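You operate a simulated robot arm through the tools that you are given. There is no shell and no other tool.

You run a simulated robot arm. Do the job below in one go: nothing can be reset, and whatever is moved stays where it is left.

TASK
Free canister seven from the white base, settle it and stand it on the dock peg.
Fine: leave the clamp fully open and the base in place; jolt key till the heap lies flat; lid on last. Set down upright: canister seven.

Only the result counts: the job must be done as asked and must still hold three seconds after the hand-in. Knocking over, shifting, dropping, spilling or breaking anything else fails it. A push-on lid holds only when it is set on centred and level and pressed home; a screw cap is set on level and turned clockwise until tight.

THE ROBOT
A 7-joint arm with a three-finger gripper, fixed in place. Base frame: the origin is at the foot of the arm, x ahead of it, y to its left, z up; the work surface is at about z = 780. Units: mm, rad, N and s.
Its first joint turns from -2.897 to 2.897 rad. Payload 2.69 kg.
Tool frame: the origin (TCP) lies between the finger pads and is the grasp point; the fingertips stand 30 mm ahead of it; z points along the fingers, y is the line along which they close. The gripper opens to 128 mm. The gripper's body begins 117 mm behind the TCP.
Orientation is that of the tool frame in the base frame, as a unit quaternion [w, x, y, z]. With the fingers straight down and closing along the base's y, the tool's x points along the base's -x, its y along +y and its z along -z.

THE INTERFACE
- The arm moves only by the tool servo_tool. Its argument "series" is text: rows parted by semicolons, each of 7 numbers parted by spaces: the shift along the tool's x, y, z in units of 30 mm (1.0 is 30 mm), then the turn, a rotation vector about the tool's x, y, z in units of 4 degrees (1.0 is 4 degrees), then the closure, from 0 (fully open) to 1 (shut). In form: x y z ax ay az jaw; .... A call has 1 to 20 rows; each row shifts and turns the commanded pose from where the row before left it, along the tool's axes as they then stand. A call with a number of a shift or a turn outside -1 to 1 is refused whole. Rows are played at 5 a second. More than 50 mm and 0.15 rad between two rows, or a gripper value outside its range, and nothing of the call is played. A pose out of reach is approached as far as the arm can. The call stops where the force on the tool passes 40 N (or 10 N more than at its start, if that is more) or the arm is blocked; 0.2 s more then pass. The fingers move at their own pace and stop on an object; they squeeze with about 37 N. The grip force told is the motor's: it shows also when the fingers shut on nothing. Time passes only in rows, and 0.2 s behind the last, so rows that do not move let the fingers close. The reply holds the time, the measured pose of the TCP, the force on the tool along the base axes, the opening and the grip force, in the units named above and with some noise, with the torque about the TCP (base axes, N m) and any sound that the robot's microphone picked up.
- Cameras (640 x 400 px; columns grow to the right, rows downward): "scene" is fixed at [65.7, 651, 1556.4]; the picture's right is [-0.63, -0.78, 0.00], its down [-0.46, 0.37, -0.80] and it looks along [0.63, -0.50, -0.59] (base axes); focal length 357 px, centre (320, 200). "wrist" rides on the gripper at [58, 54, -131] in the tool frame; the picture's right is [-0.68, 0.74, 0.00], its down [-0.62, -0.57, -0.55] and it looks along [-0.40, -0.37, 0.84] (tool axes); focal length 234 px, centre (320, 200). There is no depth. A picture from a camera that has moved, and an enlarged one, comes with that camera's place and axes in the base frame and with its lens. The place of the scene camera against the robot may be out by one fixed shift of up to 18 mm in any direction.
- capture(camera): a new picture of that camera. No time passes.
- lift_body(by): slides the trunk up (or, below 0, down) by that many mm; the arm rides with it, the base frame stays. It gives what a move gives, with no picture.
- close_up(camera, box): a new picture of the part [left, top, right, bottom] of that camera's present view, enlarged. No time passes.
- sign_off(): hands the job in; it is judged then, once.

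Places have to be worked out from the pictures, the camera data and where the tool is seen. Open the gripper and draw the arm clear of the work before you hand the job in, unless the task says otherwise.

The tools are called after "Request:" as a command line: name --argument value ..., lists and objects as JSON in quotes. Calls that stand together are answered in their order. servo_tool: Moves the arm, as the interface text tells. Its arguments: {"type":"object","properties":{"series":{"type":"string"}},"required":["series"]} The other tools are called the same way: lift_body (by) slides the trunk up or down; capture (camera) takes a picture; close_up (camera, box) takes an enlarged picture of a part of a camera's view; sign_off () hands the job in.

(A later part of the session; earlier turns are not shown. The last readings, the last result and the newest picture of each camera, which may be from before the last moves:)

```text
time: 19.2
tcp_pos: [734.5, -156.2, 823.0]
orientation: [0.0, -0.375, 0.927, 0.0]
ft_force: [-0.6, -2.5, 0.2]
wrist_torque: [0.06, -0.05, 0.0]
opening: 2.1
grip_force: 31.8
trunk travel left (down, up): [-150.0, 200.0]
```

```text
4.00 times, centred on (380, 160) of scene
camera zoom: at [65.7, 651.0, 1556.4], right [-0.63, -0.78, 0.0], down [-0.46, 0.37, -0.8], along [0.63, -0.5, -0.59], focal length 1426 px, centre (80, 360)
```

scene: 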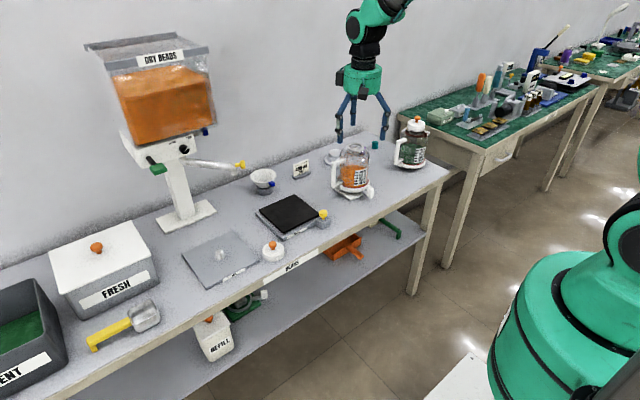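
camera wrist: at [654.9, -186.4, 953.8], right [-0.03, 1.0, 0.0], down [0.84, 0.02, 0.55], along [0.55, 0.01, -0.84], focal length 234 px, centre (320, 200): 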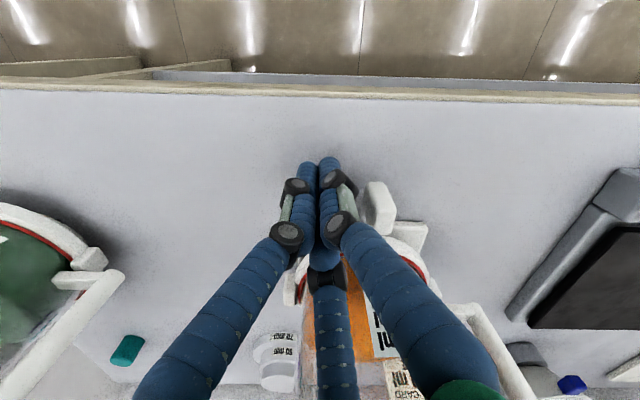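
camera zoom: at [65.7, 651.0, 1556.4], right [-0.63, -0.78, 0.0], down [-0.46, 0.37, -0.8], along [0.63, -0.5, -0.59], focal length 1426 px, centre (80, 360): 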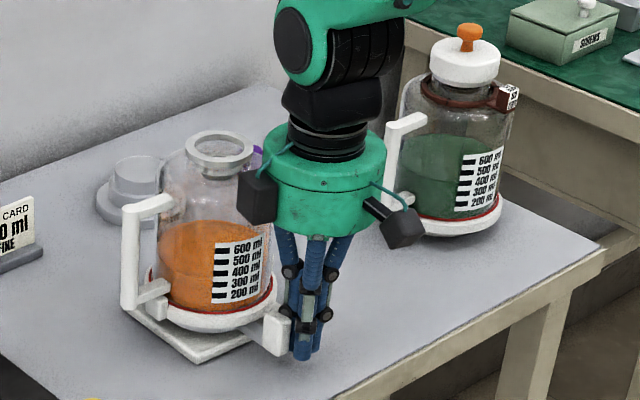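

I need to check whether the lever turns or the whole base shifts; zooming on the base plate for comparison with the earlier zoom.

Request:
close_up --camera "scene" --box '[325, 170, 385, 210]'

Request:
close_up --camera "scene" --box '[330, 170, 360, 205]'

```text
10.00 times, centred on (355, 190) of scene
camera zoom: at [65.7, 651.0, 1556.4], right [-0.63, -0.78, 0.0], down [-0.46, 0.37, -0.8], along [0.63, -0.5, -0.59], focal length 3566 px, centre (-30, 300)
```

zoom: 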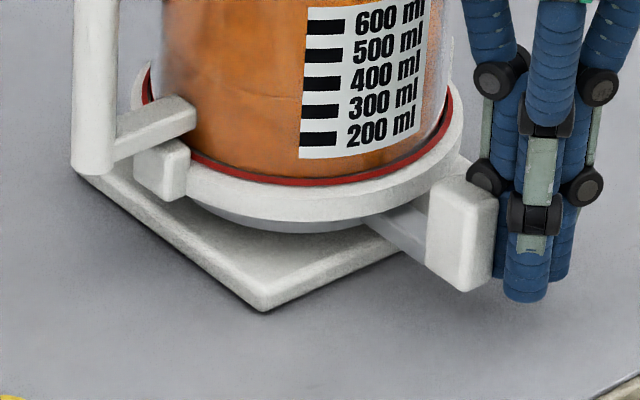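

```text
11.43 times, centred on (345, 188) of scene
camera zoom: at [65.7, 651.0, 1556.4], right [-0.63, -0.78, 0.0], down [-0.46, 0.37, -0.8], along [0.63, -0.5, -0.59], focal length 4076 px, centre (34, 343)
```

zoom: 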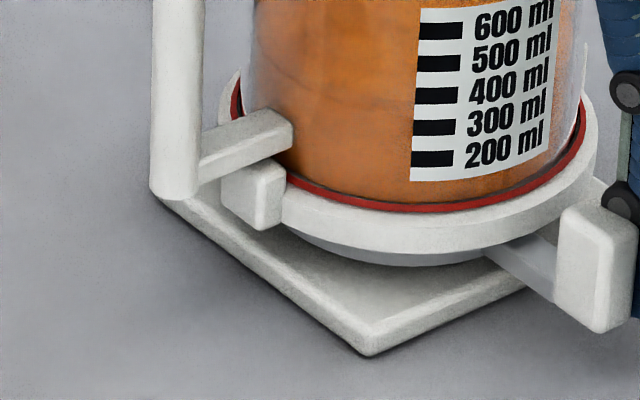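

The plate corner shifted ~4 mm with the lever: in this direction the lever is blocked and the whole base slides at ~2.5 N. So the opening direction should be the other way (-y), and pushing there will also bring the base back. I retract, go over the knob and come down on its +y side.

Request:
servo_tool --series "0.348 -0.36 0 0 0 0 1; 0 0 -0.9 0 0 0 1; 0 0 -0.9 0 0 0 1; 0 0 -0.9 0 0 0 1; -0.579 0.599 0 0 0 0 1; -0.579 0.599 0 0 0 0 1; -0.579 0.599 0 0 0 0 1; 0 0 0 0 0 0 1"

Request:
capture --camera "wrist"

Request:
close_up --camera "scene" --box '[325, 170, 385, 210]'

```text
time: 21.0
tcp_pos: [733.5, -95.8, 902.7]
orientation: [0.0, -0.374, 0.927, 0.0]
ft_force: [-0.4, 0.7, -1.5]
wrist_torque: [-0.03, 0.02, 0.0]
opening: 2.2
grip_force: 31.3
trunk travel left (down, up): [-150.0, 200.0]
```

```text
taken
camera wrist: at [655.1, -97.2, 1033.8], right [-0.03, 1.0, 0.0], down [0.84, 0.02, 0.55], along [0.55, 0.01, -0.84], focal length 234 px, centre (320, 200)
```

wrist: 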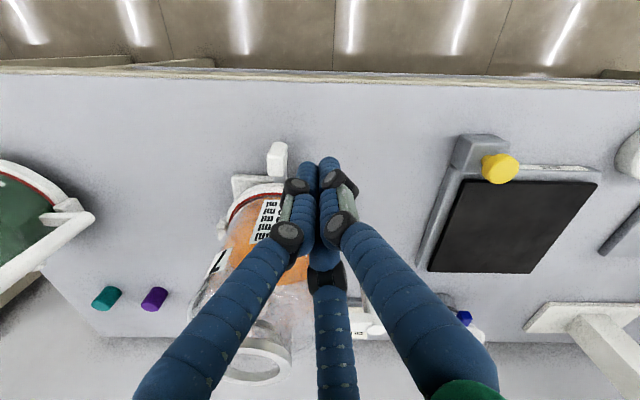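

```text
10.00 times, centred on (355, 190) of scene
camera zoom: at [65.7, 651.0, 1556.4], right [-0.63, -0.78, 0.0], down [-0.46, 0.37, -0.8], along [0.63, -0.5, -0.59], focal length 3566 px, centre (-30, 300)
```

zoom: 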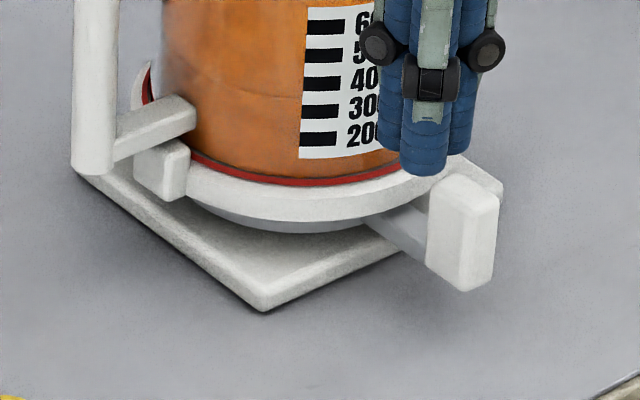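

Knob now at about y −137 (edge −127). I go down on its +y side and then approach in -y in steps.

Request:
servo_tool --series "0 0 0.66 0 0 0 1; 0 0 0.66 0 0 0 1; 0 0 0.66 0 0 0 1; 0 0 0.66 0 0 0 1; 0 0 0 0 0 0 1; 0 0 0 0 0 0 1"

Request:
servo_tool --series "0.162 -0.168 0 0 0 0 1; 0.162 -0.168 0 0 0 0 1; 0 0 0 0 0 0 1; 0 0 0 0 0 0 1"

Request:
servo_tool --series "0.0695 -0.072 0 0 0 0 1; 0 0 0 0 0 0 1"

Request:
servo_tool --series "0.0695 -0.072 0 0 0 0 1; 0 0 0 0 0 0 1"

```text
time: 22.4
tcp_pos: [734.4, -96.0, 824.7]
orientation: [0.0, -0.374, 0.927, 0.0]
ft_force: [-0.1, 0.5, 0.5]
wrist_torque: [0.0, -0.03, 0.0]
opening: 2.2
grip_force: 31.8
trunk travel left (down, up): [-150.0, 200.0]
```

```text
time: 23.4
tcp_pos: [734.4, -109.5, 825.9]
orientation: [0.0, -0.375, 0.927, 0.0]
ft_force: [-0.1, 0.1, -0.6]
wrist_torque: [-0.03, -0.01, -0.02]
opening: 1.9
grip_force: 31.9
trunk travel left (down, up): [-150.0, 200.0]
```

```text
time: 24.0
tcp_pos: [734.6, -113.2, 823.3]
orientation: [0.0, -0.375, 0.927, 0.001]
ft_force: [0.6, 0.4, -0.8]
wrist_torque: [0.0, 0.0, 0.01]
opening: 1.9
grip_force: 31.1
trunk travel left (down, up): [-150.0, 200.0]
```

```text
time: 24.6
tcp_pos: [735.2, -115.6, 825.5]
orientation: [0.0, -0.374, 0.927, 0.0]
ft_force: [-0.9, 0.7, -0.5]
wrist_torque: [-0.02, -0.01, -0.06]
opening: 2.3
grip_force: 31.0
trunk travel left (down, up): [-150.0, 200.0]
```

Still no clear contact; continuing with small -y steps.

Request:
servo_tool --series "0.0695 -0.072 0 0 0 0 1; 0 0 0 0 0 0 1"

Request:
servo_tool --series "0.0695 -0.072 0 0 0 0 1; 0 0 0 0 0 0 1"

Request:
close_up --camera "scene" --box '[325, 170, 385, 210]'

```text
time: 25.2
tcp_pos: [733.9, -118.2, 823.8]
orientation: [0.0, -0.375, 0.927, 0.0]
ft_force: [-1.7, 0.4, -0.2]
wrist_torque: [-0.03, -0.03, -0.01]
opening: 2.2
grip_force: 30.9
trunk travel left (down, up): [-150.0, 200.0]
```

```text
time: 25.8
tcp_pos: [735.0, -121.7, 822.8]
orientation: [0.0, -0.375, 0.927, 0.0]
ft_force: [-0.5, -0.7, 0.3]
wrist_torque: [0.0, 0.0, 0.01]
opening: 2.3
grip_force: 31.2
trunk travel left (down, up): [-150.0, 200.0]
```

```text
10.00 times, centred on (355, 190) of scene
camera zoom: at [65.7, 651.0, 1556.4], right [-0.63, -0.78, 0.0], down [-0.46, 0.37, -0.8], along [0.63, -0.5, -0.59], focal length 3566 px, centre (-30, 300)
```

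zoom: 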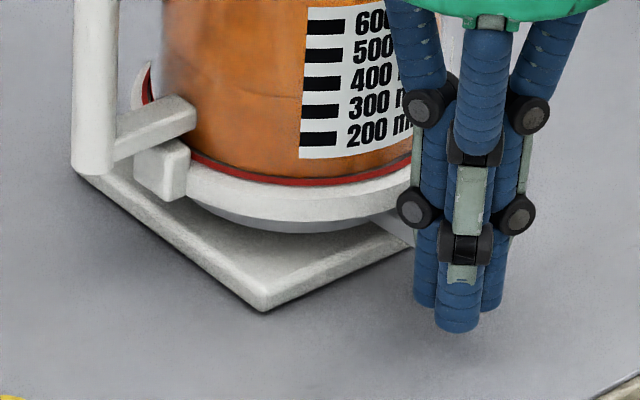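

The base hasn't moved (corner still at (263,310)). Continue.

Request:
servo_tool --series "0.0695 -0.072 0 0 0 0 1; 0 0 0 0 0 0 1"

Request:
servo_tool --series "0.0695 -0.072 0 0 0 0 1; 0 0 0 0 0 0 1"

Request:
servo_tool --series "0.0695 -0.072 0 0 0 0 1; 0 0 0 0 0 0 1"

Request:
close_up --camera "scene" --box '[325, 170, 385, 210]'

Request:
close_up --camera "wrist" --box '[230, 130, 410, 250]'

```text
time: 26.4
tcp_pos: [734.8, -125.4, 825.0]
orientation: [0.0, -0.375, 0.927, 0.0]
ft_force: [0.3, 0.2, 0.0]
wrist_torque: [-0.03, 0.02, 0.01]
opening: 2.0
grip_force: 31.6
trunk travel left (down, up): [-150.0, 200.0]
```

```text
time: 27.0
tcp_pos: [734.0, -127.3, 823.9]
orientation: [0.0, -0.375, 0.927, 0.0]
ft_force: [-0.4, 0.3, -0.1]
wrist_torque: [0.0, -0.03, -0.02]
opening: 2.1
grip_force: 31.3
trunk travel left (down, up): [-150.0, 200.0]
```

```text
time: 27.6
tcp_pos: [735.1, -131.2, 824.6]
orientation: [0.0, -0.375, 0.927, -0.001]
ft_force: [0.2, 0.0, -0.9]
wrist_torque: [0.02, -0.01, 0.0]
opening: 2.1
grip_force: 31.6
trunk travel left (down, up): [-150.0, 200.0]
```

```text
10.00 times, centred on (355, 190) of scene
camera zoom: at [65.7, 651.0, 1556.4], right [-0.63, -0.78, 0.0], down [-0.46, 0.37, -0.8], along [0.63, -0.5, -0.59], focal length 3566 px, centre (-30, 300)
```

zoom: 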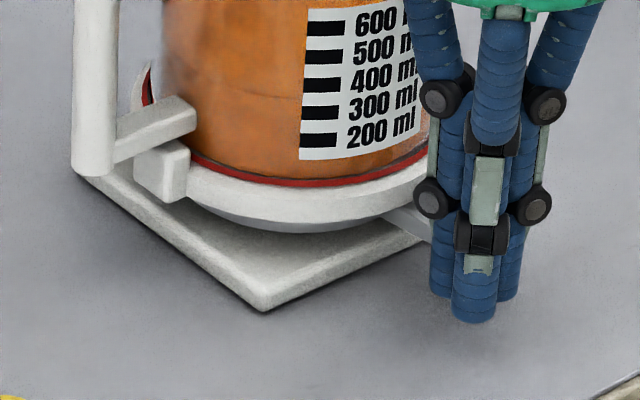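

```text
3.33 times, centred on (320, 190) of wrist
camera zoom: at [656.1, -131.4, 955.6], right [-0.03, 1.0, 0.0], down [0.84, 0.02, 0.55], along [0.55, 0.01, -0.84], focal length 781 px, centre (320, 233)
```

zoom: 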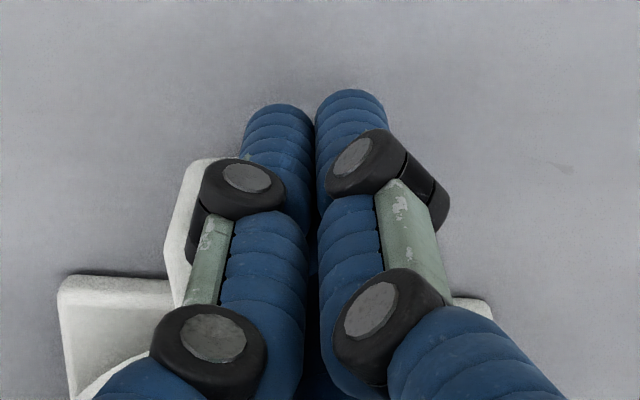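

The lever moves freely in -y (knob's far edge now at y≈-160, base corner unmoved). I follow the lever's arc about the base centre (~(846,-140)), turning the tool along with it, in small steps.

Request:
servo_tool --series "0.097 -0.0855 0 0 0 -0.5 1; 0.097 -0.0855 0 0 0 -0.5 1; 0.097 -0.0855 0 0 0 -0.5 1; 0 0 0 0 0 0 1"

Request:
servo_tool --series "0.097 -0.0855 0 0 0 -0.5 1; 0.097 -0.0855 0 0 0 -0.5 1; 0 0 0 0 0 0 1"

Request:
close_up --camera "scene" --box '[325, 170, 385, 210]'

Request:
capture --camera "wrist"

```text
time: 28.6
tcp_pos: [733.9, -142.9, 824.6]
orientation: [0.0, -0.424, 0.906, 0.0]
ft_force: [-0.4, -0.1, 0.1]
wrist_torque: [0.0, -0.03, -0.01]
opening: 2.2
grip_force: 31.5
trunk travel left (down, up): [-150.0, 200.0]
```

```text
time: 29.4
tcp_pos: [733.7, -150.9, 824.9]
orientation: [0.001, -0.455, 0.891, 0.0]
ft_force: [-0.5, 0.1, 0.5]
wrist_torque: [0.0, 0.01, -0.03]
opening: 1.9
grip_force: 31.2
trunk travel left (down, up): [-150.0, 200.0]
```

```text
10.00 times, centred on (355, 190) of scene
camera zoom: at [65.7, 651.0, 1556.4], right [-0.63, -0.78, 0.0], down [-0.46, 0.37, -0.8], along [0.63, -0.5, -0.59], focal length 3566 px, centre (-30, 300)
```

zoom: 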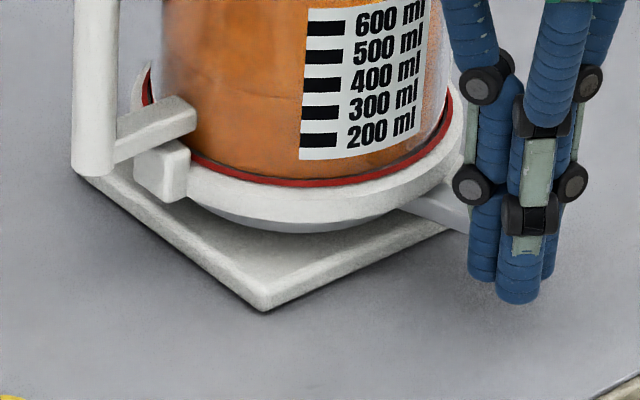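

```text
taken
camera wrist: at [657.2, -164.7, 955.2], right [-0.2, 0.98, 0.0], down [0.82, 0.17, 0.55], along [0.54, 0.11, -0.84], focal length 234 px, centre (320, 200)
```

wrist: 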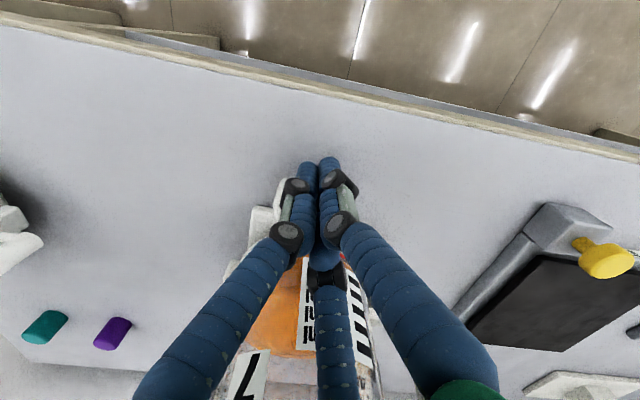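

The lever follows and the base corner is unmoved. Continue along the arc.

Request:
servo_tool --series "0.097 -0.0855 0 0 0 -0.5 1; 0.097 -0.0855 0 0 0 -0.5 1; 0.097 -0.0855 0 0 0 -0.5 1; 0 0 0 0 0 0 1"

Request:
servo_tool --series "0.097 -0.0855 0 0 0 -0.5 1; 0.097 -0.0855 0 0 0 -0.5 1; 0 0 0 0 0 0 1"

Request:
close_up --camera "scene" --box '[325, 160, 405, 215]'

Request:
close_up --camera "wrist" --box '[230, 130, 410, 250]'

```text
time: 30.4
tcp_pos: [735.7, -162.4, 824.1]
orientation: [0.0, -0.501, 0.865, 0.0]
ft_force: [0.4, -0.5, 0.0]
wrist_torque: [0.0, 0.03, 0.05]
opening: 2.1
grip_force: 31.5
trunk travel left (down, up): [-150.0, 200.0]
```

```text
time: 31.2
tcp_pos: [737.3, -170.7, 824.6]
orientation: [0.001, -0.531, 0.847, 0.0]
ft_force: [0.1, 0.9, -0.6]
wrist_torque: [0.0, 0.0, 0.03]
opening: 2.2
grip_force: 31.3
trunk travel left (down, up): [-150.0, 200.0]
```

```text
7.27 times, centred on (365, 188) of scene
camera zoom: at [65.7, 651.0, 1556.4], right [-0.63, -0.78, 0.0], down [-0.46, 0.37, -0.8], along [0.63, -0.5, -0.59], focal length 2594 px, centre (-7, 291)
```

zoom: 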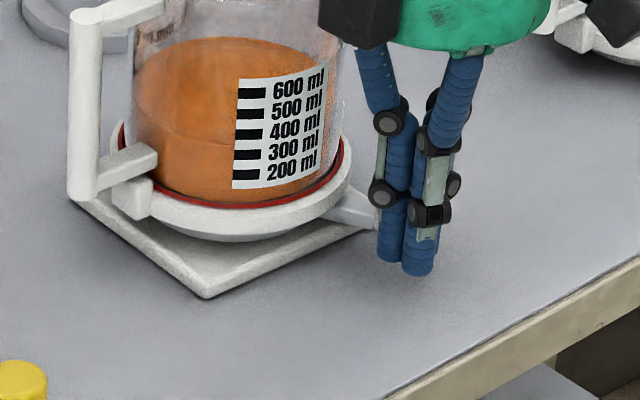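

```text
3.33 times, centred on (320, 190) of wrist
camera zoom: at [664.3, -197.8, 954.9], right [-0.37, 0.93, 0.0], down [0.78, 0.31, 0.55], along [0.51, 0.2, -0.84], focal length 781 px, centre (320, 233)
```

zoom: 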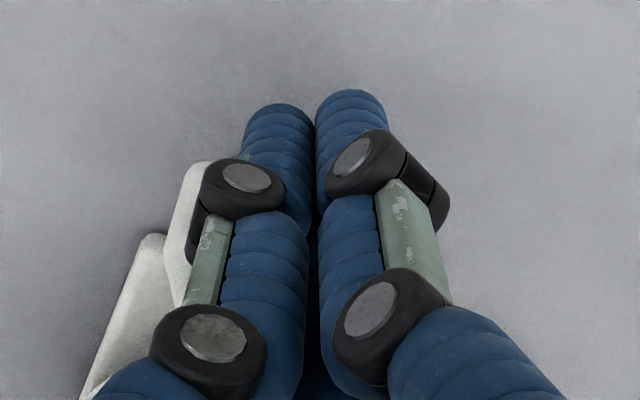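

Continue along the arc, watching for a stop.

Request:
servo_tool --series "0.097 -0.0855 0 0 0 -0.5 1; 0.097 -0.0855 0 0 0 -0.5 1; 0 0 0 0 0 0 1"

Request:
servo_tool --series "0.097 -0.0855 0 0 0 -0.5 1; 0.097 -0.0855 0 0 0 -0.5 1; 0 0 0 0 0 0 1"

Request:
close_up --camera "scene" --box '[325, 160, 405, 215]'

Request:
close_up --camera "wrist" --box '[230, 130, 410, 250]'

```text
time: 32.0
tcp_pos: [740.3, -177.1, 824.9]
orientation: [0.0, -0.56, 0.829, 0.0]
ft_force: [-0.9, 0.5, -0.6]
wrist_torque: [0.02, 0.0, 0.01]
opening: 2.1
grip_force: 31.6
trunk travel left (down, up): [-150.0, 200.0]
```

```text
time: 32.8
tcp_pos: [743.3, -185.3, 824.8]
orientation: [0.0, -0.588, 0.809, 0.0]
ft_force: [-0.9, -1.1, 0.7]
wrist_torque: [-0.01, -0.01, 0.03]
opening: 2.3
grip_force: 31.6
trunk travel left (down, up): [-150.0, 200.0]
```

```text
7.27 times, centred on (365, 188) of scene
camera zoom: at [65.7, 651.0, 1556.4], right [-0.63, -0.78, 0.0], down [-0.46, 0.37, -0.8], along [0.63, -0.5, -0.59], focal length 2594 px, centre (-7, 291)
```

zoom: 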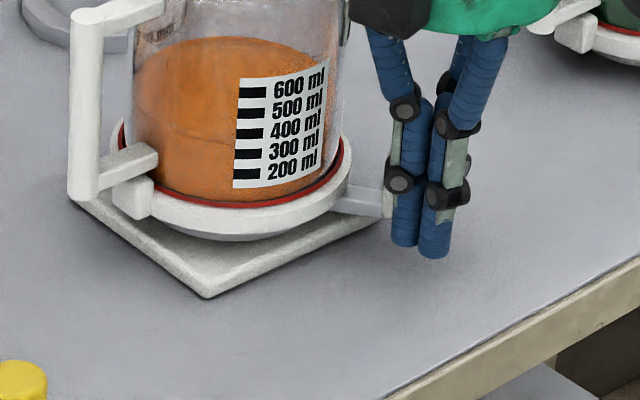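

```text
3.33 times, centred on (320, 190) of wrist
camera zoom: at [674.0, -222.9, 955.7], right [-0.49, 0.87, 0.0], down [0.73, 0.41, 0.55], along [0.48, 0.27, -0.84], focal length 781 px, centre (320, 233)
```

zoom: 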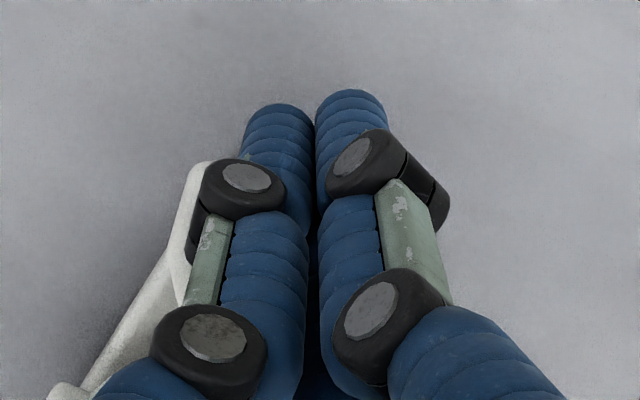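

Still free. Continue.

Request:
servo_tool --series "0.097 -0.0855 0 0 0 -0.5 1; 0.097 -0.0855 0 0 0 -0.5 1; 0 0 0 0 0 0 1"

Request:
servo_tool --series "0.097 -0.0855 0 0 0 -0.5 1; 0.097 -0.0855 0 0 0 -0.5 1; 0 0 0 0 0 0 1"

Request:
close_up --camera "scene" --box '[325, 160, 405, 215]'

Request:
close_up --camera "wrist" --box '[230, 130, 410, 250]'

```text
time: 33.6
tcp_pos: [744.5, -192.2, 825.0]
orientation: [-0.001, -0.617, 0.787, 0.001]
ft_force: [0.6, 0.1, 0.2]
wrist_torque: [0.0, 0.01, 0.02]
opening: 2.3
grip_force: 31.6
trunk travel left (down, up): [-150.0, 200.0]
```

```text
time: 34.4
tcp_pos: [750.3, -198.1, 824.6]
orientation: [0.0, -0.643, 0.766, 0.0]
ft_force: [-0.2, 0.1, 0.6]
wrist_torque: [-0.01, 0.01, -0.03]
opening: 2.2
grip_force: 31.6
trunk travel left (down, up): [-150.0, 200.0]
```

```text
7.27 times, centred on (365, 188) of scene
camera zoom: at [65.7, 651.0, 1556.4], right [-0.63, -0.78, 0.0], down [-0.46, 0.37, -0.8], along [0.63, -0.5, -0.59], focal length 2594 px, centre (-7, 291)
```

zoom: 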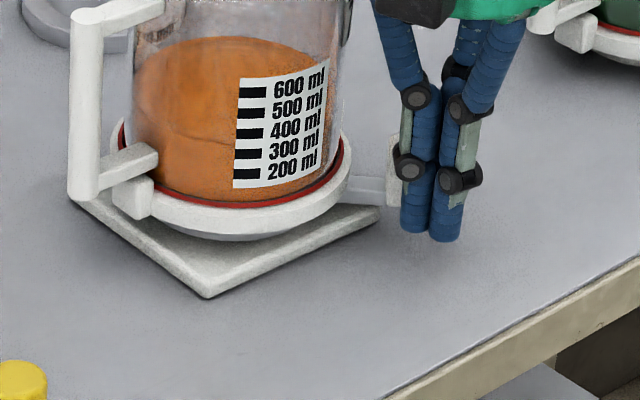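

```text
3.33 times, centred on (320, 190) of wrist
camera zoom: at [687.2, -245.9, 955.3], right [-0.61, 0.79, 0.0], down [0.66, 0.51, 0.55], along [0.44, 0.33, -0.84], focal length 781 px, centre (320, 233)
```

zoom: 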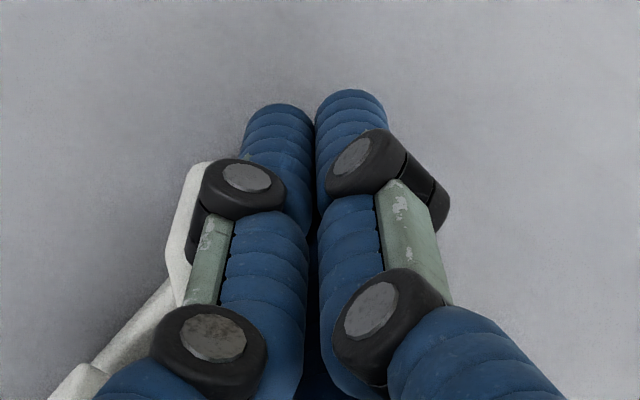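

Still free at roughly 45°. Continue.

Request:
servo_tool --series "0.097 -0.0855 0 0 0 -0.5 1; 0.097 -0.0855 0 0 0 -0.5 1; 0 0 0 0 0 0 1"

Request:
servo_tool --series "0.097 -0.0855 0 0 0 -0.5 1; 0.097 -0.0855 0 0 0 -0.5 1; 0 0 0 0 0 0 1"

Request:
close_up --camera "scene" --box '[325, 160, 405, 215]'

Request:
close_up --camera "wrist" --box '[230, 130, 410, 250]'

```text
time: 35.2
tcp_pos: [754.0, -204.2, 824.3]
orientation: [0.0, -0.669, 0.743, 0.0]
ft_force: [-0.1, -0.8, -0.2]
wrist_torque: [-0.02, -0.01, 0.02]
opening: 1.9
grip_force: 31.6
trunk travel left (down, up): [-150.0, 200.0]
```

```text
time: 36.0
tcp_pos: [757.3, -212.3, 824.5]
orientation: [0.0, -0.695, 0.719, 0.0]
ft_force: [-0.5, -0.7, 0.4]
wrist_torque: [-0.01, -0.01, -0.02]
opening: 2.1
grip_force: 31.1
trunk travel left (down, up): [-150.0, 200.0]
```

```text
7.27 times, centred on (365, 188) of scene
camera zoom: at [65.7, 651.0, 1556.4], right [-0.63, -0.78, 0.0], down [-0.46, 0.37, -0.8], along [0.63, -0.5, -0.59], focal length 2594 px, centre (-7, 291)
```

zoom: 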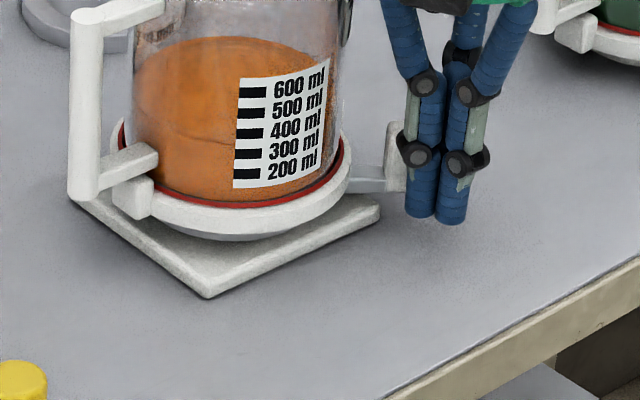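

```text
3.33 times, centred on (320, 190) of wrist
camera zoom: at [703.4, -266.8, 954.8], right [-0.71, 0.7, 0.0], down [0.59, 0.6, 0.55], along [0.38, 0.39, -0.84], focal length 781 px, centre (320, 233)
```

zoom: 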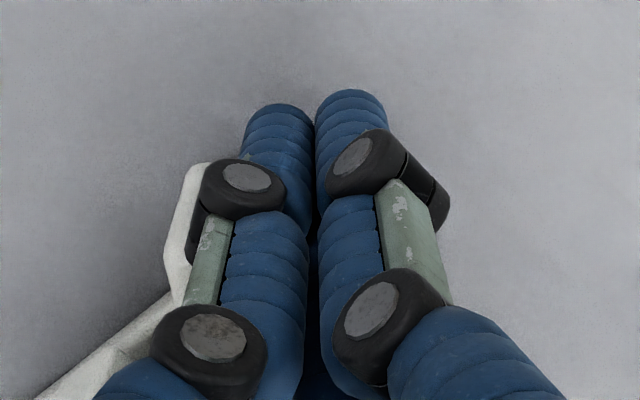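

Still turning freely (~53°). Continue.

Request:
servo_tool --series "0.097 -0.0855 0 0 0 -0.5 1; 0.097 -0.0855 0 0 0 -0.5 1; 0 0 0 0 0 0 1"

Request:
servo_tool --series "0.097 -0.0855 0 0 0 -0.5 1; 0.097 -0.0855 0 0 0 -0.5 1; 0 0 0 0 0 0 1"

Request:
close_up --camera "scene" --box '[325, 160, 405, 215]'

Request:
close_up --camera "wrist" --box '[230, 130, 410, 250]'

```text
time: 36.8
tcp_pos: [764.5, -215.8, 823.5]
orientation: [0.001, 0.72, -0.694, 0.0]
ft_force: [0.4, -0.3, -0.1]
wrist_torque: [0.03, 0.0, 0.0]
opening: 2.2
grip_force: 31.9
trunk travel left (down, up): [-150.0, 200.0]
```

```text
time: 37.6
tcp_pos: [769.7, -222.6, 824.8]
orientation: [0.0, 0.743, -0.669, 0.001]
ft_force: [-1.2, 0.2, 0.0]
wrist_torque: [-0.01, -0.03, -0.01]
opening: 2.2
grip_force: 30.8
trunk travel left (down, up): [-150.0, 200.0]
```

```text
7.27 times, centred on (365, 188) of scene
camera zoom: at [65.7, 651.0, 1556.4], right [-0.63, -0.78, 0.0], down [-0.46, 0.37, -0.8], along [0.63, -0.5, -0.59], focal length 2594 px, centre (-7, 291)
```

zoom: 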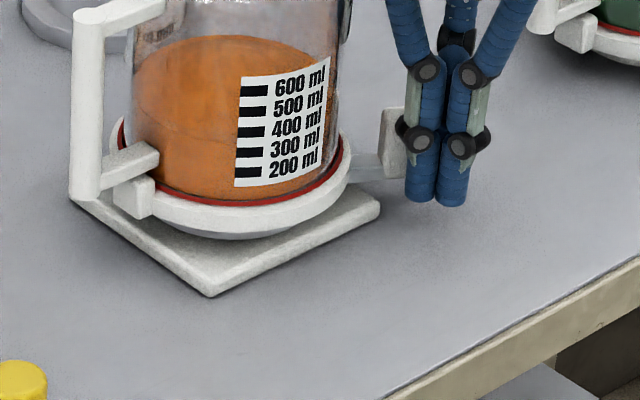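

```text
3.33 times, centred on (320, 190) of wrist
camera zoom: at [722.6, -284.4, 955.3], right [-0.8, 0.59, 0.0], down [0.5, 0.67, 0.55], along [0.33, 0.44, -0.84], focal length 781 px, centre (320, 233)
```

zoom: 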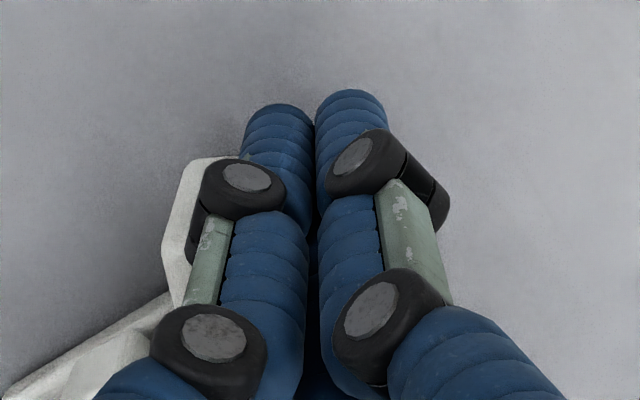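

The base corner seems to have shifted a hair (≈1–2 mm) – the lever may be at its stop. Let me compare at higher zoom before pushing any more.

Request:
close_up --camera "scene" --box '[325, 170, 385, 210]'

Request:
servo_tool --series "0 0 0 0 0 0 1"

```text
10.00 times, centred on (355, 190) of scene
camera zoom: at [65.7, 651.0, 1556.4], right [-0.63, -0.78, 0.0], down [-0.46, 0.37, -0.8], along [0.63, -0.5, -0.59], focal length 3566 px, centre (-30, 300)
```

zoom: 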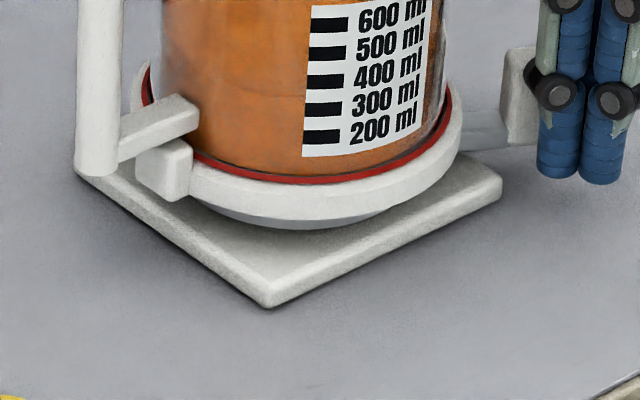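

```text
time: 38.0
tcp_pos: [768.7, -221.5, 824.9]
orientation: [0.0, 0.744, -0.668, 0.0]
ft_force: [-1.5, -0.2, 0.5]
wrist_torque: [0.0, -0.04, -0.01]
opening: 2.1
grip_force: 31.9
trunk travel left (down, up): [-150.0, 200.0]
```

The lever is at its stop (steady ~1.5 N, base corner within ~2 mm of its original spot), so the clamp is fully open. I back off the knob and lift straight up clear of the canister.

Request:
servo_tool --series "-0.097 0.0855 0 0 0 0.5 1; -0.097 0.0855 0 0 0 0.5 1; 0 0 -0.5 0 0 0 1; 0 0 -0.9 0 0 0 1; 0 0 -0.9 0 0 0 1; 0 0 -0.9 0 0 0 1; 0 0 -0.9 0 0 0 1; 0 0 -0.9 0 0 0 1; 0 0 -0.9 0 0 0 1; 0 0 -0.9 0 0 0 1; 0 0 0 0 0 0 1"

Request:
close_up --camera "scene" --box '[325, 170, 385, 210]'

Request:
close_up --camera "scene" --box '[330, 135, 380, 170]'

Request:
capture --camera "wrist"

```text
time: 40.4
tcp_pos: [764.9, -216.8, 1026.6]
orientation: [-0.001, 0.719, -0.695, 0.0]
ft_force: [-1.0, 0.0, 0.8]
wrist_torque: [0.03, -0.06, 0.01]
opening: 1.9
grip_force: 31.1
trunk travel left (down, up): [-150.0, 200.0]
```

```text
10.00 times, centred on (355, 190) of scene
camera zoom: at [65.7, 651.0, 1556.4], right [-0.63, -0.78, 0.0], down [-0.46, 0.37, -0.8], along [0.63, -0.5, -0.59], focal length 3566 px, centre (-30, 300)
```

zoom: 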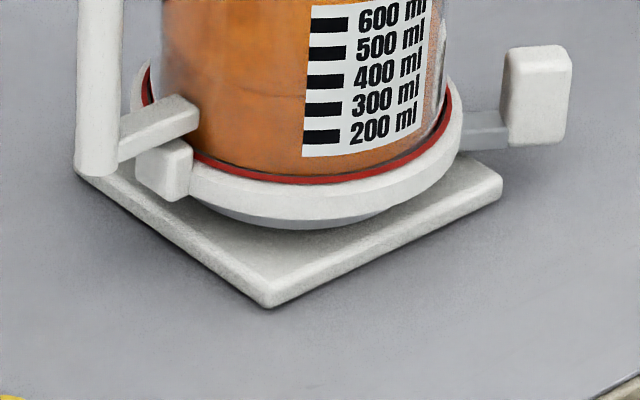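

```text
11.43 times, centred on (355, 152) of scene
camera zoom: at [65.7, 651.0, 1556.4], right [-0.63, -0.78, 0.0], down [-0.46, 0.37, -0.8], along [0.63, -0.5, -0.59], focal length 4076 px, centre (-80, 743)
```

zoom: 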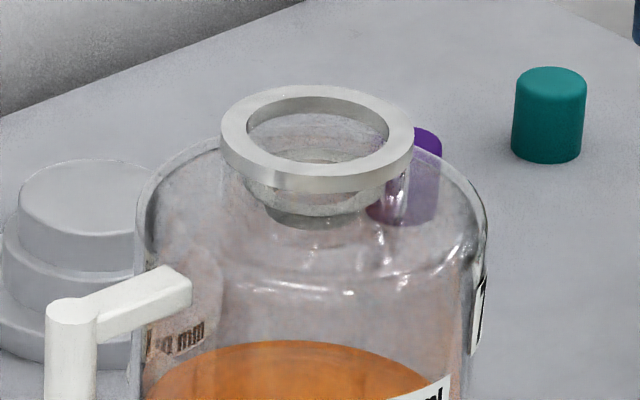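

```text
taken
camera wrist: at [712.8, -275.9, 1158.3], right [-0.76, 0.65, 0.0], down [0.54, 0.64, 0.55], along [0.36, 0.42, -0.84], focal length 234 px, centre (320, 200)
```

wrist: 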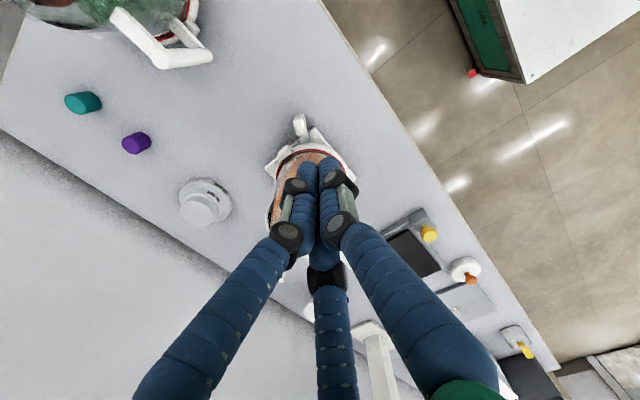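

The clamp lever is swung well round and the knob is free. Next I turn the tool back to straight and open the fingers, at a safe height, to get a good look at the neck from above.

Request:
servo_tool --series "0 0 -0.55 0 0 1 1; 0 0 -0.55 0 0 1 1; 0 0 0 0 0 1 1; 0 0 0 0 0 1 1; 0 0 0 0 0 1 1; 0 0 0 0 0 1 1; 0 0 0 0 0 1 1; 0 0 0 0 0 1 1; 0 0 0 0 0 1 1; 0 0 0 0 0 1 1; 0 0 0 0 0 1 1; 0 0 0 0 0 1 1; 0 0 0 0 0 1 1; 0 0 0 0 0 1 1; 0 0 0 0 0 1 1; 0 0 0 0 0 1 1; 0 0 0 0 0 1 1; 0 0 0 0 0 1 1; 0 0 0 0 0 1 1; 0 0 0 0 0 1 1"

Request:
servo_tool --series "0 0 0 0 0 1 1; 0 0 0 0 0 1 1; 0 0 0 0 0 1 1; 0.028 0.817 0 0 0 0 0.7; 0.028 0.817 0 0 0 0 0.4; 0.028 0.817 0 0 0 0 0; 0.028 0.817 0 0 0 0 0; 0.028 0.817 0 0 0 0 0; 0.028 0.817 0 0 0 0 0; 0 0 0 0 0 0 0; 0 0 0 0 0 0 0"

Request:
capture --camera "wrist"

Request:
close_up --camera "wrist" --box '[270, 150, 380, 260]'

```text
time: 44.6
tcp_pos: [763.6, -217.6, 1060.9]
orientation: [0.0, -0.105, 0.994, 0.0]
ft_force: [-0.6, 0.2, -0.1]
wrist_torque: [-0.02, -0.01, -0.01]
opening: 2.0
grip_force: 31.4
trunk travel left (down, up): [-150.0, 200.0]
```

```text
time: 47.0
tcp_pos: [759.0, -71.5, 1062.1]
orientation: [0.0, 0.0, 1.0, 0.001]
ft_force: [0.1, 0.0, -0.2]
wrist_torque: [-0.02, 0.02, -0.01]
opening: 128.1
grip_force: 0.1
trunk travel left (down, up): [-150.0, 200.0]
```

```text
taken
camera wrist: at [701.0, -16.6, 1192.5], right [0.68, 0.74, 0.0], down [0.62, -0.57, 0.55], along [0.4, -0.37, -0.84], focal length 234 px, centre (320, 200)
```

wrist: 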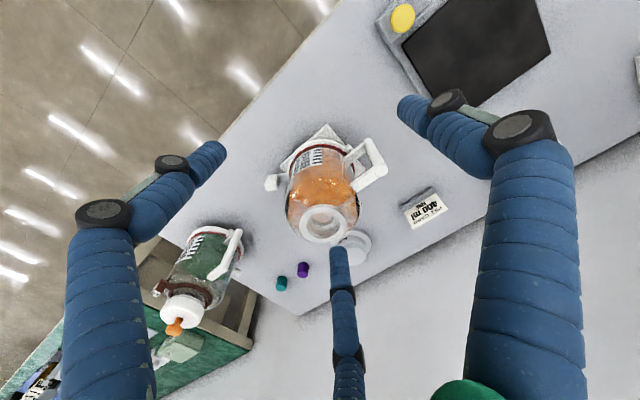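

```text
3.64 times, centred on (325, 205) of wrist
camera zoom: at [701.0, -16.6, 1192.5], right [0.68, 0.74, 0.0], down [0.62, -0.57, 0.55], along [0.4, -0.37, -0.84], focal length 852 px, centre (302, 182)
```

zoom: 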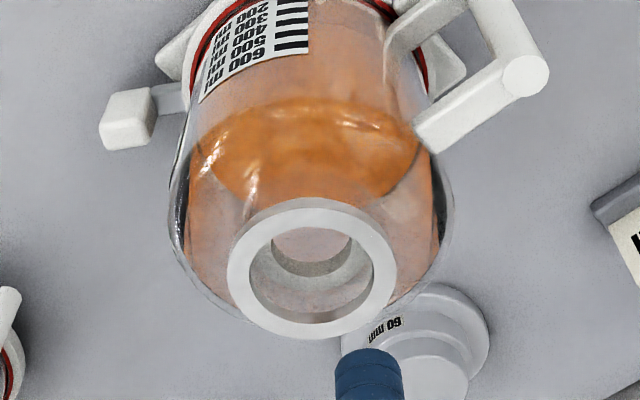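

From this view and the ring's 60 mm size I place the neck flange at (843,-142), top z≈960; shoulder about 16–18 mm below. I move over it with the fingers at ~90 mm opening.

Request:
servo_tool --series "-0.933 -0.783 0.2 0 0 0 0; -0.933 -0.783 0.2 0 0 0 0.1; -0.933 -0.783 0.2 0 0 0 0.25; 0 0 0.4 0 0 0 0.3; 0 0 0.4 0 0 0 0.3; 0 0 0 0 0 0 0.3"

Request:
capture --camera "wrist"

Request:
close_up --camera "scene" --box '[310, 90, 410, 190]'

```text
time: 48.4
tcp_pos: [842.0, -139.9, 1019.6]
orientation: [0.001, -0.001, 1.0, 0.0]
ft_force: [0.2, 0.4, -0.2]
wrist_torque: [-0.01, 0.01, 0.03]
opening: 89.6
grip_force: 0.0
trunk travel left (down, up): [-150.0, 200.0]
```

```text
taken
camera wrist: at [784.3, -85.6, 1149.5], right [0.68, 0.74, 0.0], down [0.62, -0.56, 0.55], along [0.4, -0.37, -0.84], focal length 234 px, centre (320, 200)
```

wrist: 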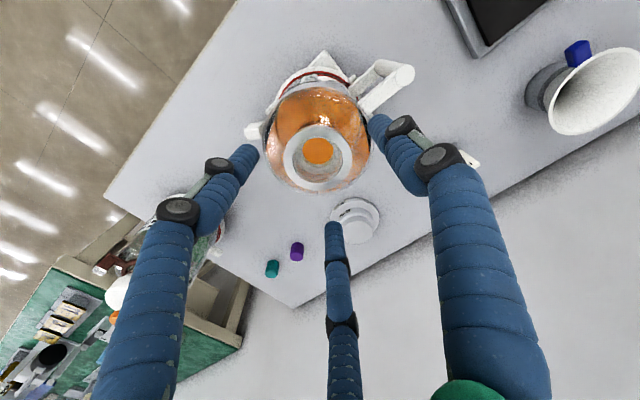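

```text
4.00 times, centred on (360, 140) of scene
camera zoom: at [65.7, 651.0, 1556.4], right [-0.63, -0.78, 0.0], down [-0.46, 0.37, -0.8], along [0.63, -0.5, -0.59], focal length 1426 px, centre (160, 440)
```

zoom: 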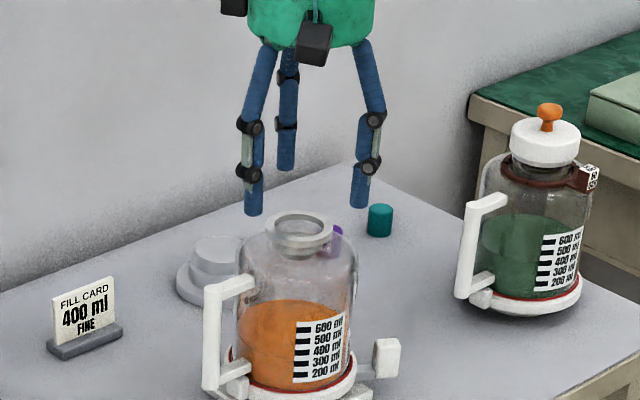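

I check the alignment with a zoom before descending.

Request:
close_up --camera "wrist" --box '[260, 100, 380, 220]'

```text
3.33 times, centred on (320, 160) of wrist
camera zoom: at [784.3, -85.6, 1149.5], right [0.68, 0.74, 0.0], down [0.62, -0.56, 0.55], along [0.4, -0.37, -0.84], focal length 781 px, centre (320, 333)
```

zoom: 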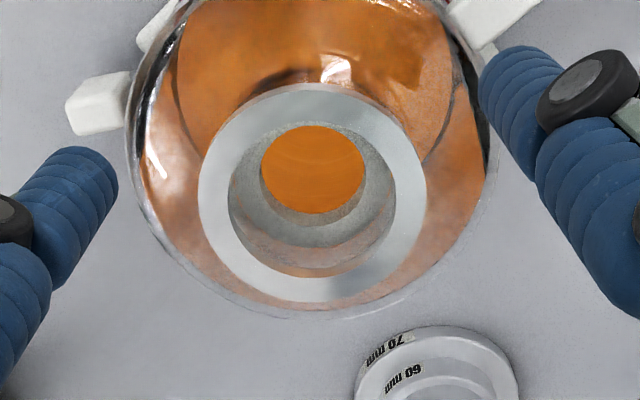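

The neck is centred where computed ((843,-142), depth matches z 960). I descend to TCP z≈982 (tips ~952), then feel for the shoulder in small steps.

Request:
servo_tool --series "-0.02 -0.05 0.45 0 0 0 0.3; 0 0 0.45 0 0 0 0.3; 0 0 0.35 0 0 0 0.3; 0 0 0 0 0 0 0.3; 0 0 0 0 0 0 0.3"

Request:
servo_tool --series "0 0 0.07 0 0 0 0.3; 0 0 0 0 0 0 0.3"

Request:
close_up --camera "scene" --box '[330, 110, 390, 170]'

Request:
capture --camera "wrist"

```text
time: 49.6
tcp_pos: [843.0, -142.5, 981.0]
orientation: [0.0, 0.0, 1.0, 0.0]
ft_force: [-0.1, -0.7, -0.3]
wrist_torque: [0.0, -0.02, -0.02]
opening: 89.4
grip_force: 0.1
trunk travel left (down, up): [-150.0, 200.0]
```

```text
time: 50.2
tcp_pos: [843.1, -142.1, 979.5]
orientation: [0.0, -0.001, 1.0, 0.0]
ft_force: [-0.4, 0.2, 0.1]
wrist_torque: [-0.02, 0.0, 0.0]
opening: 89.6
grip_force: 0.1
trunk travel left (down, up): [-150.0, 200.0]
```

```text
6.67 times, centred on (360, 140) of scene
camera zoom: at [65.7, 651.0, 1556.4], right [-0.63, -0.78, 0.0], down [-0.46, 0.37, -0.8], along [0.63, -0.5, -0.59], focal length 2378 px, centre (53, 600)
```

zoom: 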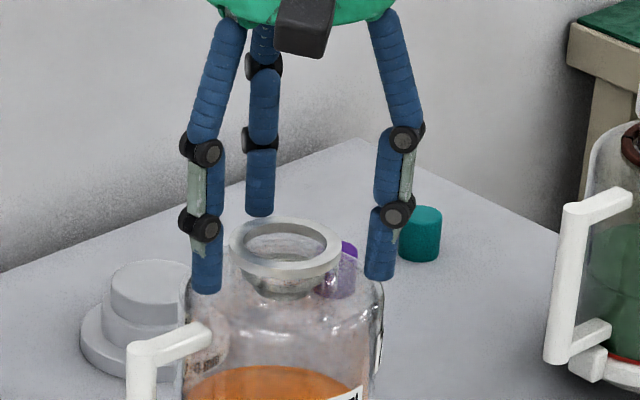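

```text
taken
camera wrist: at [785.3, -87.0, 1110.3], right [0.68, 0.74, 0.0], down [0.62, -0.56, 0.55], along [0.4, -0.37, -0.84], focal length 234 px, centre (320, 200)
```

wrist: 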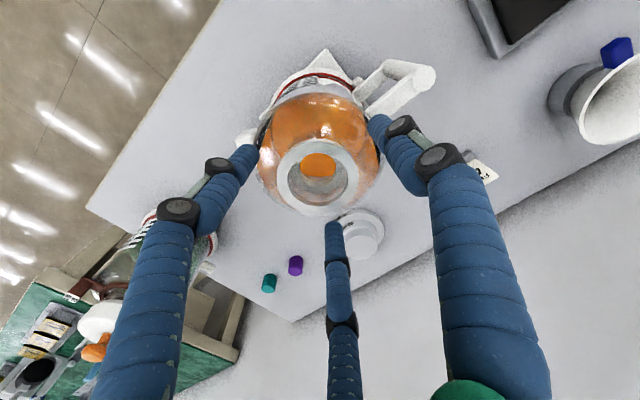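

Tips are now about 10 mm below the flange top. One more 2 mm step, then close gently on the neck.

Request:
servo_tool --series "0 0 0.07 0 0 0 0.3; 0 0 0 0 0 0 0.3"

Request:
servo_tool --series "0 0 0 0 0 0 0.4; 0 0 0 0 0 0 0.48; 0 0 0 0 0 0 0.52; 0 0 0 0 0 0 0.56; 0 0 0 0 0 0 0.6; 0 0 0 0 0 0 0.6"

Request:
close_up --camera "scene" --box '[330, 110, 390, 170]'

Request:
close_up --camera "wrist" --box '[240, 100, 400, 240]'

```text
time: 50.8
tcp_pos: [842.2, -142.5, 977.2]
orientation: [0.0, 0.0, 1.0, 0.0]
ft_force: [0.2, -0.2, 0.2]
wrist_torque: [0.01, 0.01, 0.0]
opening: 89.8
grip_force: 0.1
trunk travel left (down, up): [-150.0, 200.0]
```

```text
time: 52.2
tcp_pos: [843.0, -142.6, 977.9]
orientation: [0.0, 0.0, 1.0, 0.0]
ft_force: [1.2, -0.7, 0.6]
wrist_torque: [-0.05, -0.03, 0.01]
opening: 59.3
grip_force: 6.2
trunk travel left (down, up): [-150.0, 200.0]
```

```text
6.67 times, centred on (360, 140) of scene
camera zoom: at [65.7, 651.0, 1556.4], right [-0.63, -0.78, 0.0], down [-0.46, 0.37, -0.8], along [0.63, -0.5, -0.59], focal length 2378 px, centre (53, 600)
```

zoom: 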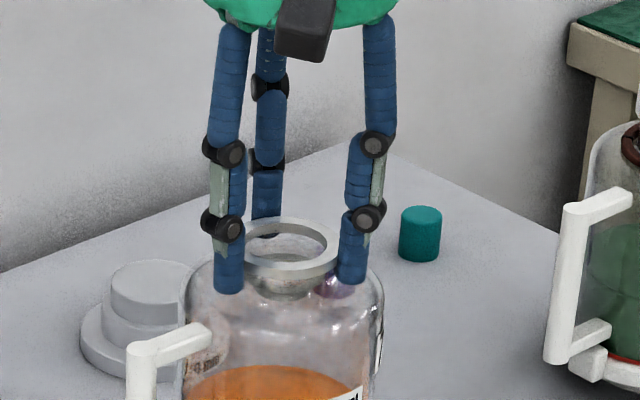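

```text
2.86 times, centred on (320, 170) of wrist
camera zoom: at [785.3, -87.4, 1108.4], right [0.68, 0.74, 0.0], down [0.62, -0.57, 0.55], along [0.4, -0.37, -0.84], focal length 669 px, centre (320, 286)
```

zoom: 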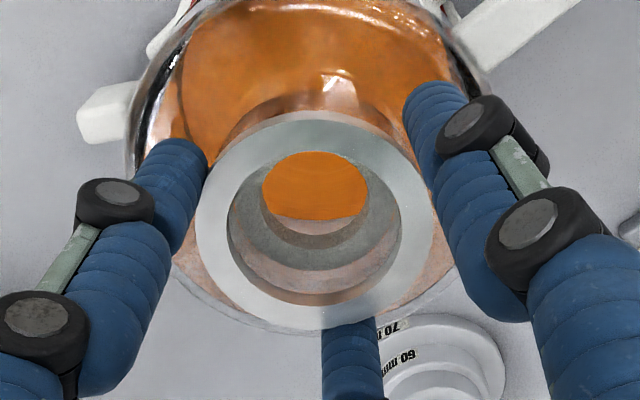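

The fingers are on the flange (opening 59.3, matching 60 mm). I close fully for grip and then lift a little, watching the base.

Request:
servo_tool --series "0 0 0 0 0 0 0.8; 0 0 0 0 0 0 1; 0 0 0 0 0 0 1"

Request:
servo_tool --series "0 0 -0.1 0 0 0 1; 0 0 -0.1 0 0 0 1; 0 0 0 0 0 0 1"

Request:
close_up --camera "scene" --box '[325, 130, 405, 210]'

```text
time: 53.0
tcp_pos: [842.8, -142.4, 978.6]
orientation: [0.0, 0.0, 1.0, 0.0]
ft_force: [1.2, -1.4, 1.7]
wrist_torque: [-0.11, -0.06, 0.0]
opening: 58.2
grip_force: 36.8
trunk travel left (down, up): [-150.0, 200.0]
```

```text
time: 53.8
tcp_pos: [842.9, -142.9, 982.8]
orientation: [0.0, -0.001, 1.0, 0.001]
ft_force: [-0.4, -0.2, -3.9]
wrist_torque: [-0.01, 0.01, -0.01]
opening: 57.9
grip_force: 36.5
trunk travel left (down, up): [-150.0, 200.0]
```

```text
5.00 times, centred on (365, 170) of scene
camera zoom: at [65.7, 651.0, 1556.4], right [-0.63, -0.78, 0.0], down [-0.46, 0.37, -0.8], along [0.63, -0.5, -0.59], focal length 1783 px, centre (95, 350)
```

zoom: 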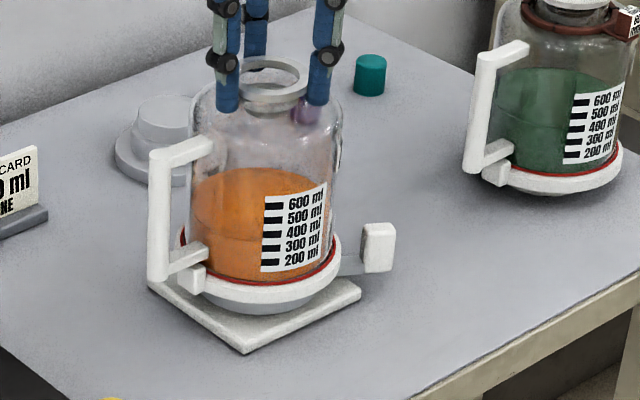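

Weight is coming on (-3.9 N in z). I lift another 10 mm and check whether the canister leaves the base.

Request:
servo_tool --series "0 0 -0.17 0 0 0 1; 0 0 -0.17 0 0 0 1; 0 0 0 0 0 0 1"

Request:
close_up --camera "scene" --box '[325, 150, 405, 210]'

```text
time: 54.6
tcp_pos: [843.5, -142.7, 993.4]
orientation: [0.0, -0.001, 1.0, 0.001]
ft_force: [0.2, 0.3, -5.0]
wrist_torque: [0.0, 0.02, -0.03]
opening: 58.1
grip_force: 36.9
trunk travel left (down, up): [-150.0, 200.0]
```

```text
6.67 times, centred on (365, 180) of scene
camera zoom: at [65.7, 651.0, 1556.4], right [-0.63, -0.78, 0.0], down [-0.46, 0.37, -0.8], along [0.63, -0.5, -0.59], focal length 2378 px, centre (20, 333)
```

zoom: 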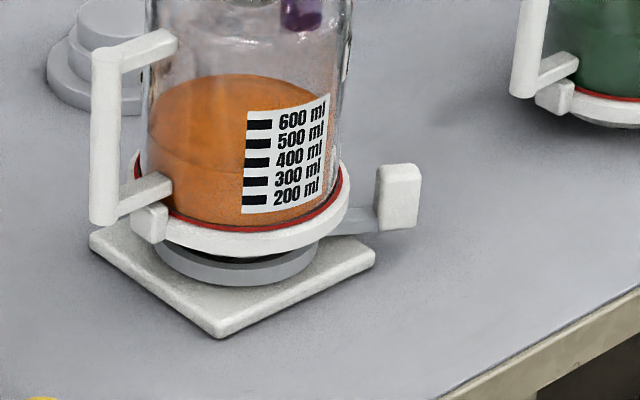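

The canister is coming off the base cleanly (gap visible, base stays; weight ≈5 N). I lift it to TCP z≈1045.

Request:
servo_tool --series "0 0 -0.25 0 0 0 1; 0 0 -0.3 0 0 0 1; 0 0 -0.4 0 0 0 1; 0 0 -0.4 0 0 0 1; 0 0 -0.4 0 0 0 1; 0 0 0 0 0 0 1; 0 0 0 0 0 0 1"

Request:
capture --camera "scene"

Request:
close_up --camera "scene" --box '[325, 130, 405, 210]'

Request:
capture --camera "wrist"

```text
time: 56.2
tcp_pos: [844.3, -141.4, 1045.7]
orientation: [0.0, -0.001, 1.0, 0.0]
ft_force: [0.6, 0.0, -4.1]
wrist_torque: [0.01, 0.0, 0.01]
opening: 57.1
grip_force: 36.8
trunk travel left (down, up): [-150.0, 200.0]
```

```text
taken
```

scene: 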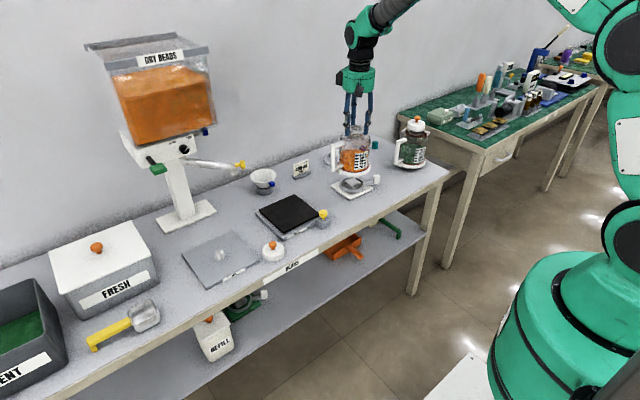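

```text
5.00 times, centred on (365, 170) of scene
camera zoom: at [65.7, 651.0, 1556.4], right [-0.63, -0.78, 0.0], down [-0.46, 0.37, -0.8], along [0.63, -0.5, -0.59], focal length 1783 px, centre (95, 350)
```

zoom: 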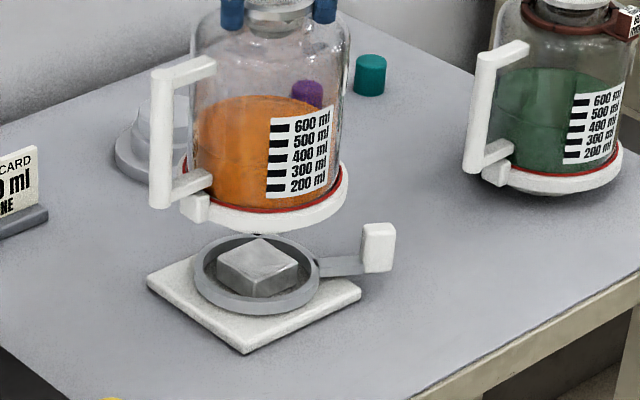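

```text
taken
camera wrist: at [786.1, -88.0, 1176.1], right [0.68, 0.74, 0.0], down [0.62, -0.57, 0.55], along [0.4, -0.37, -0.84], focal length 234 px, centre (320, 200)
```

wrist: 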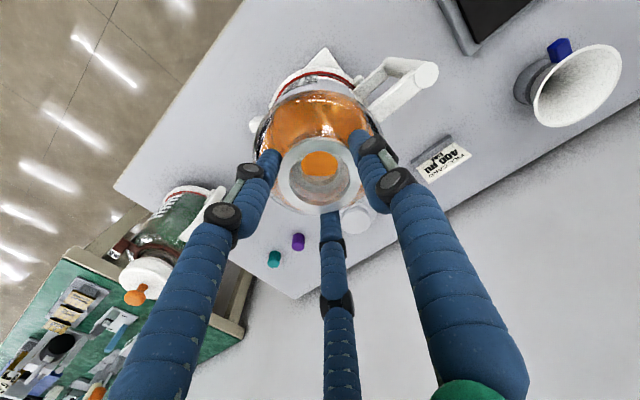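

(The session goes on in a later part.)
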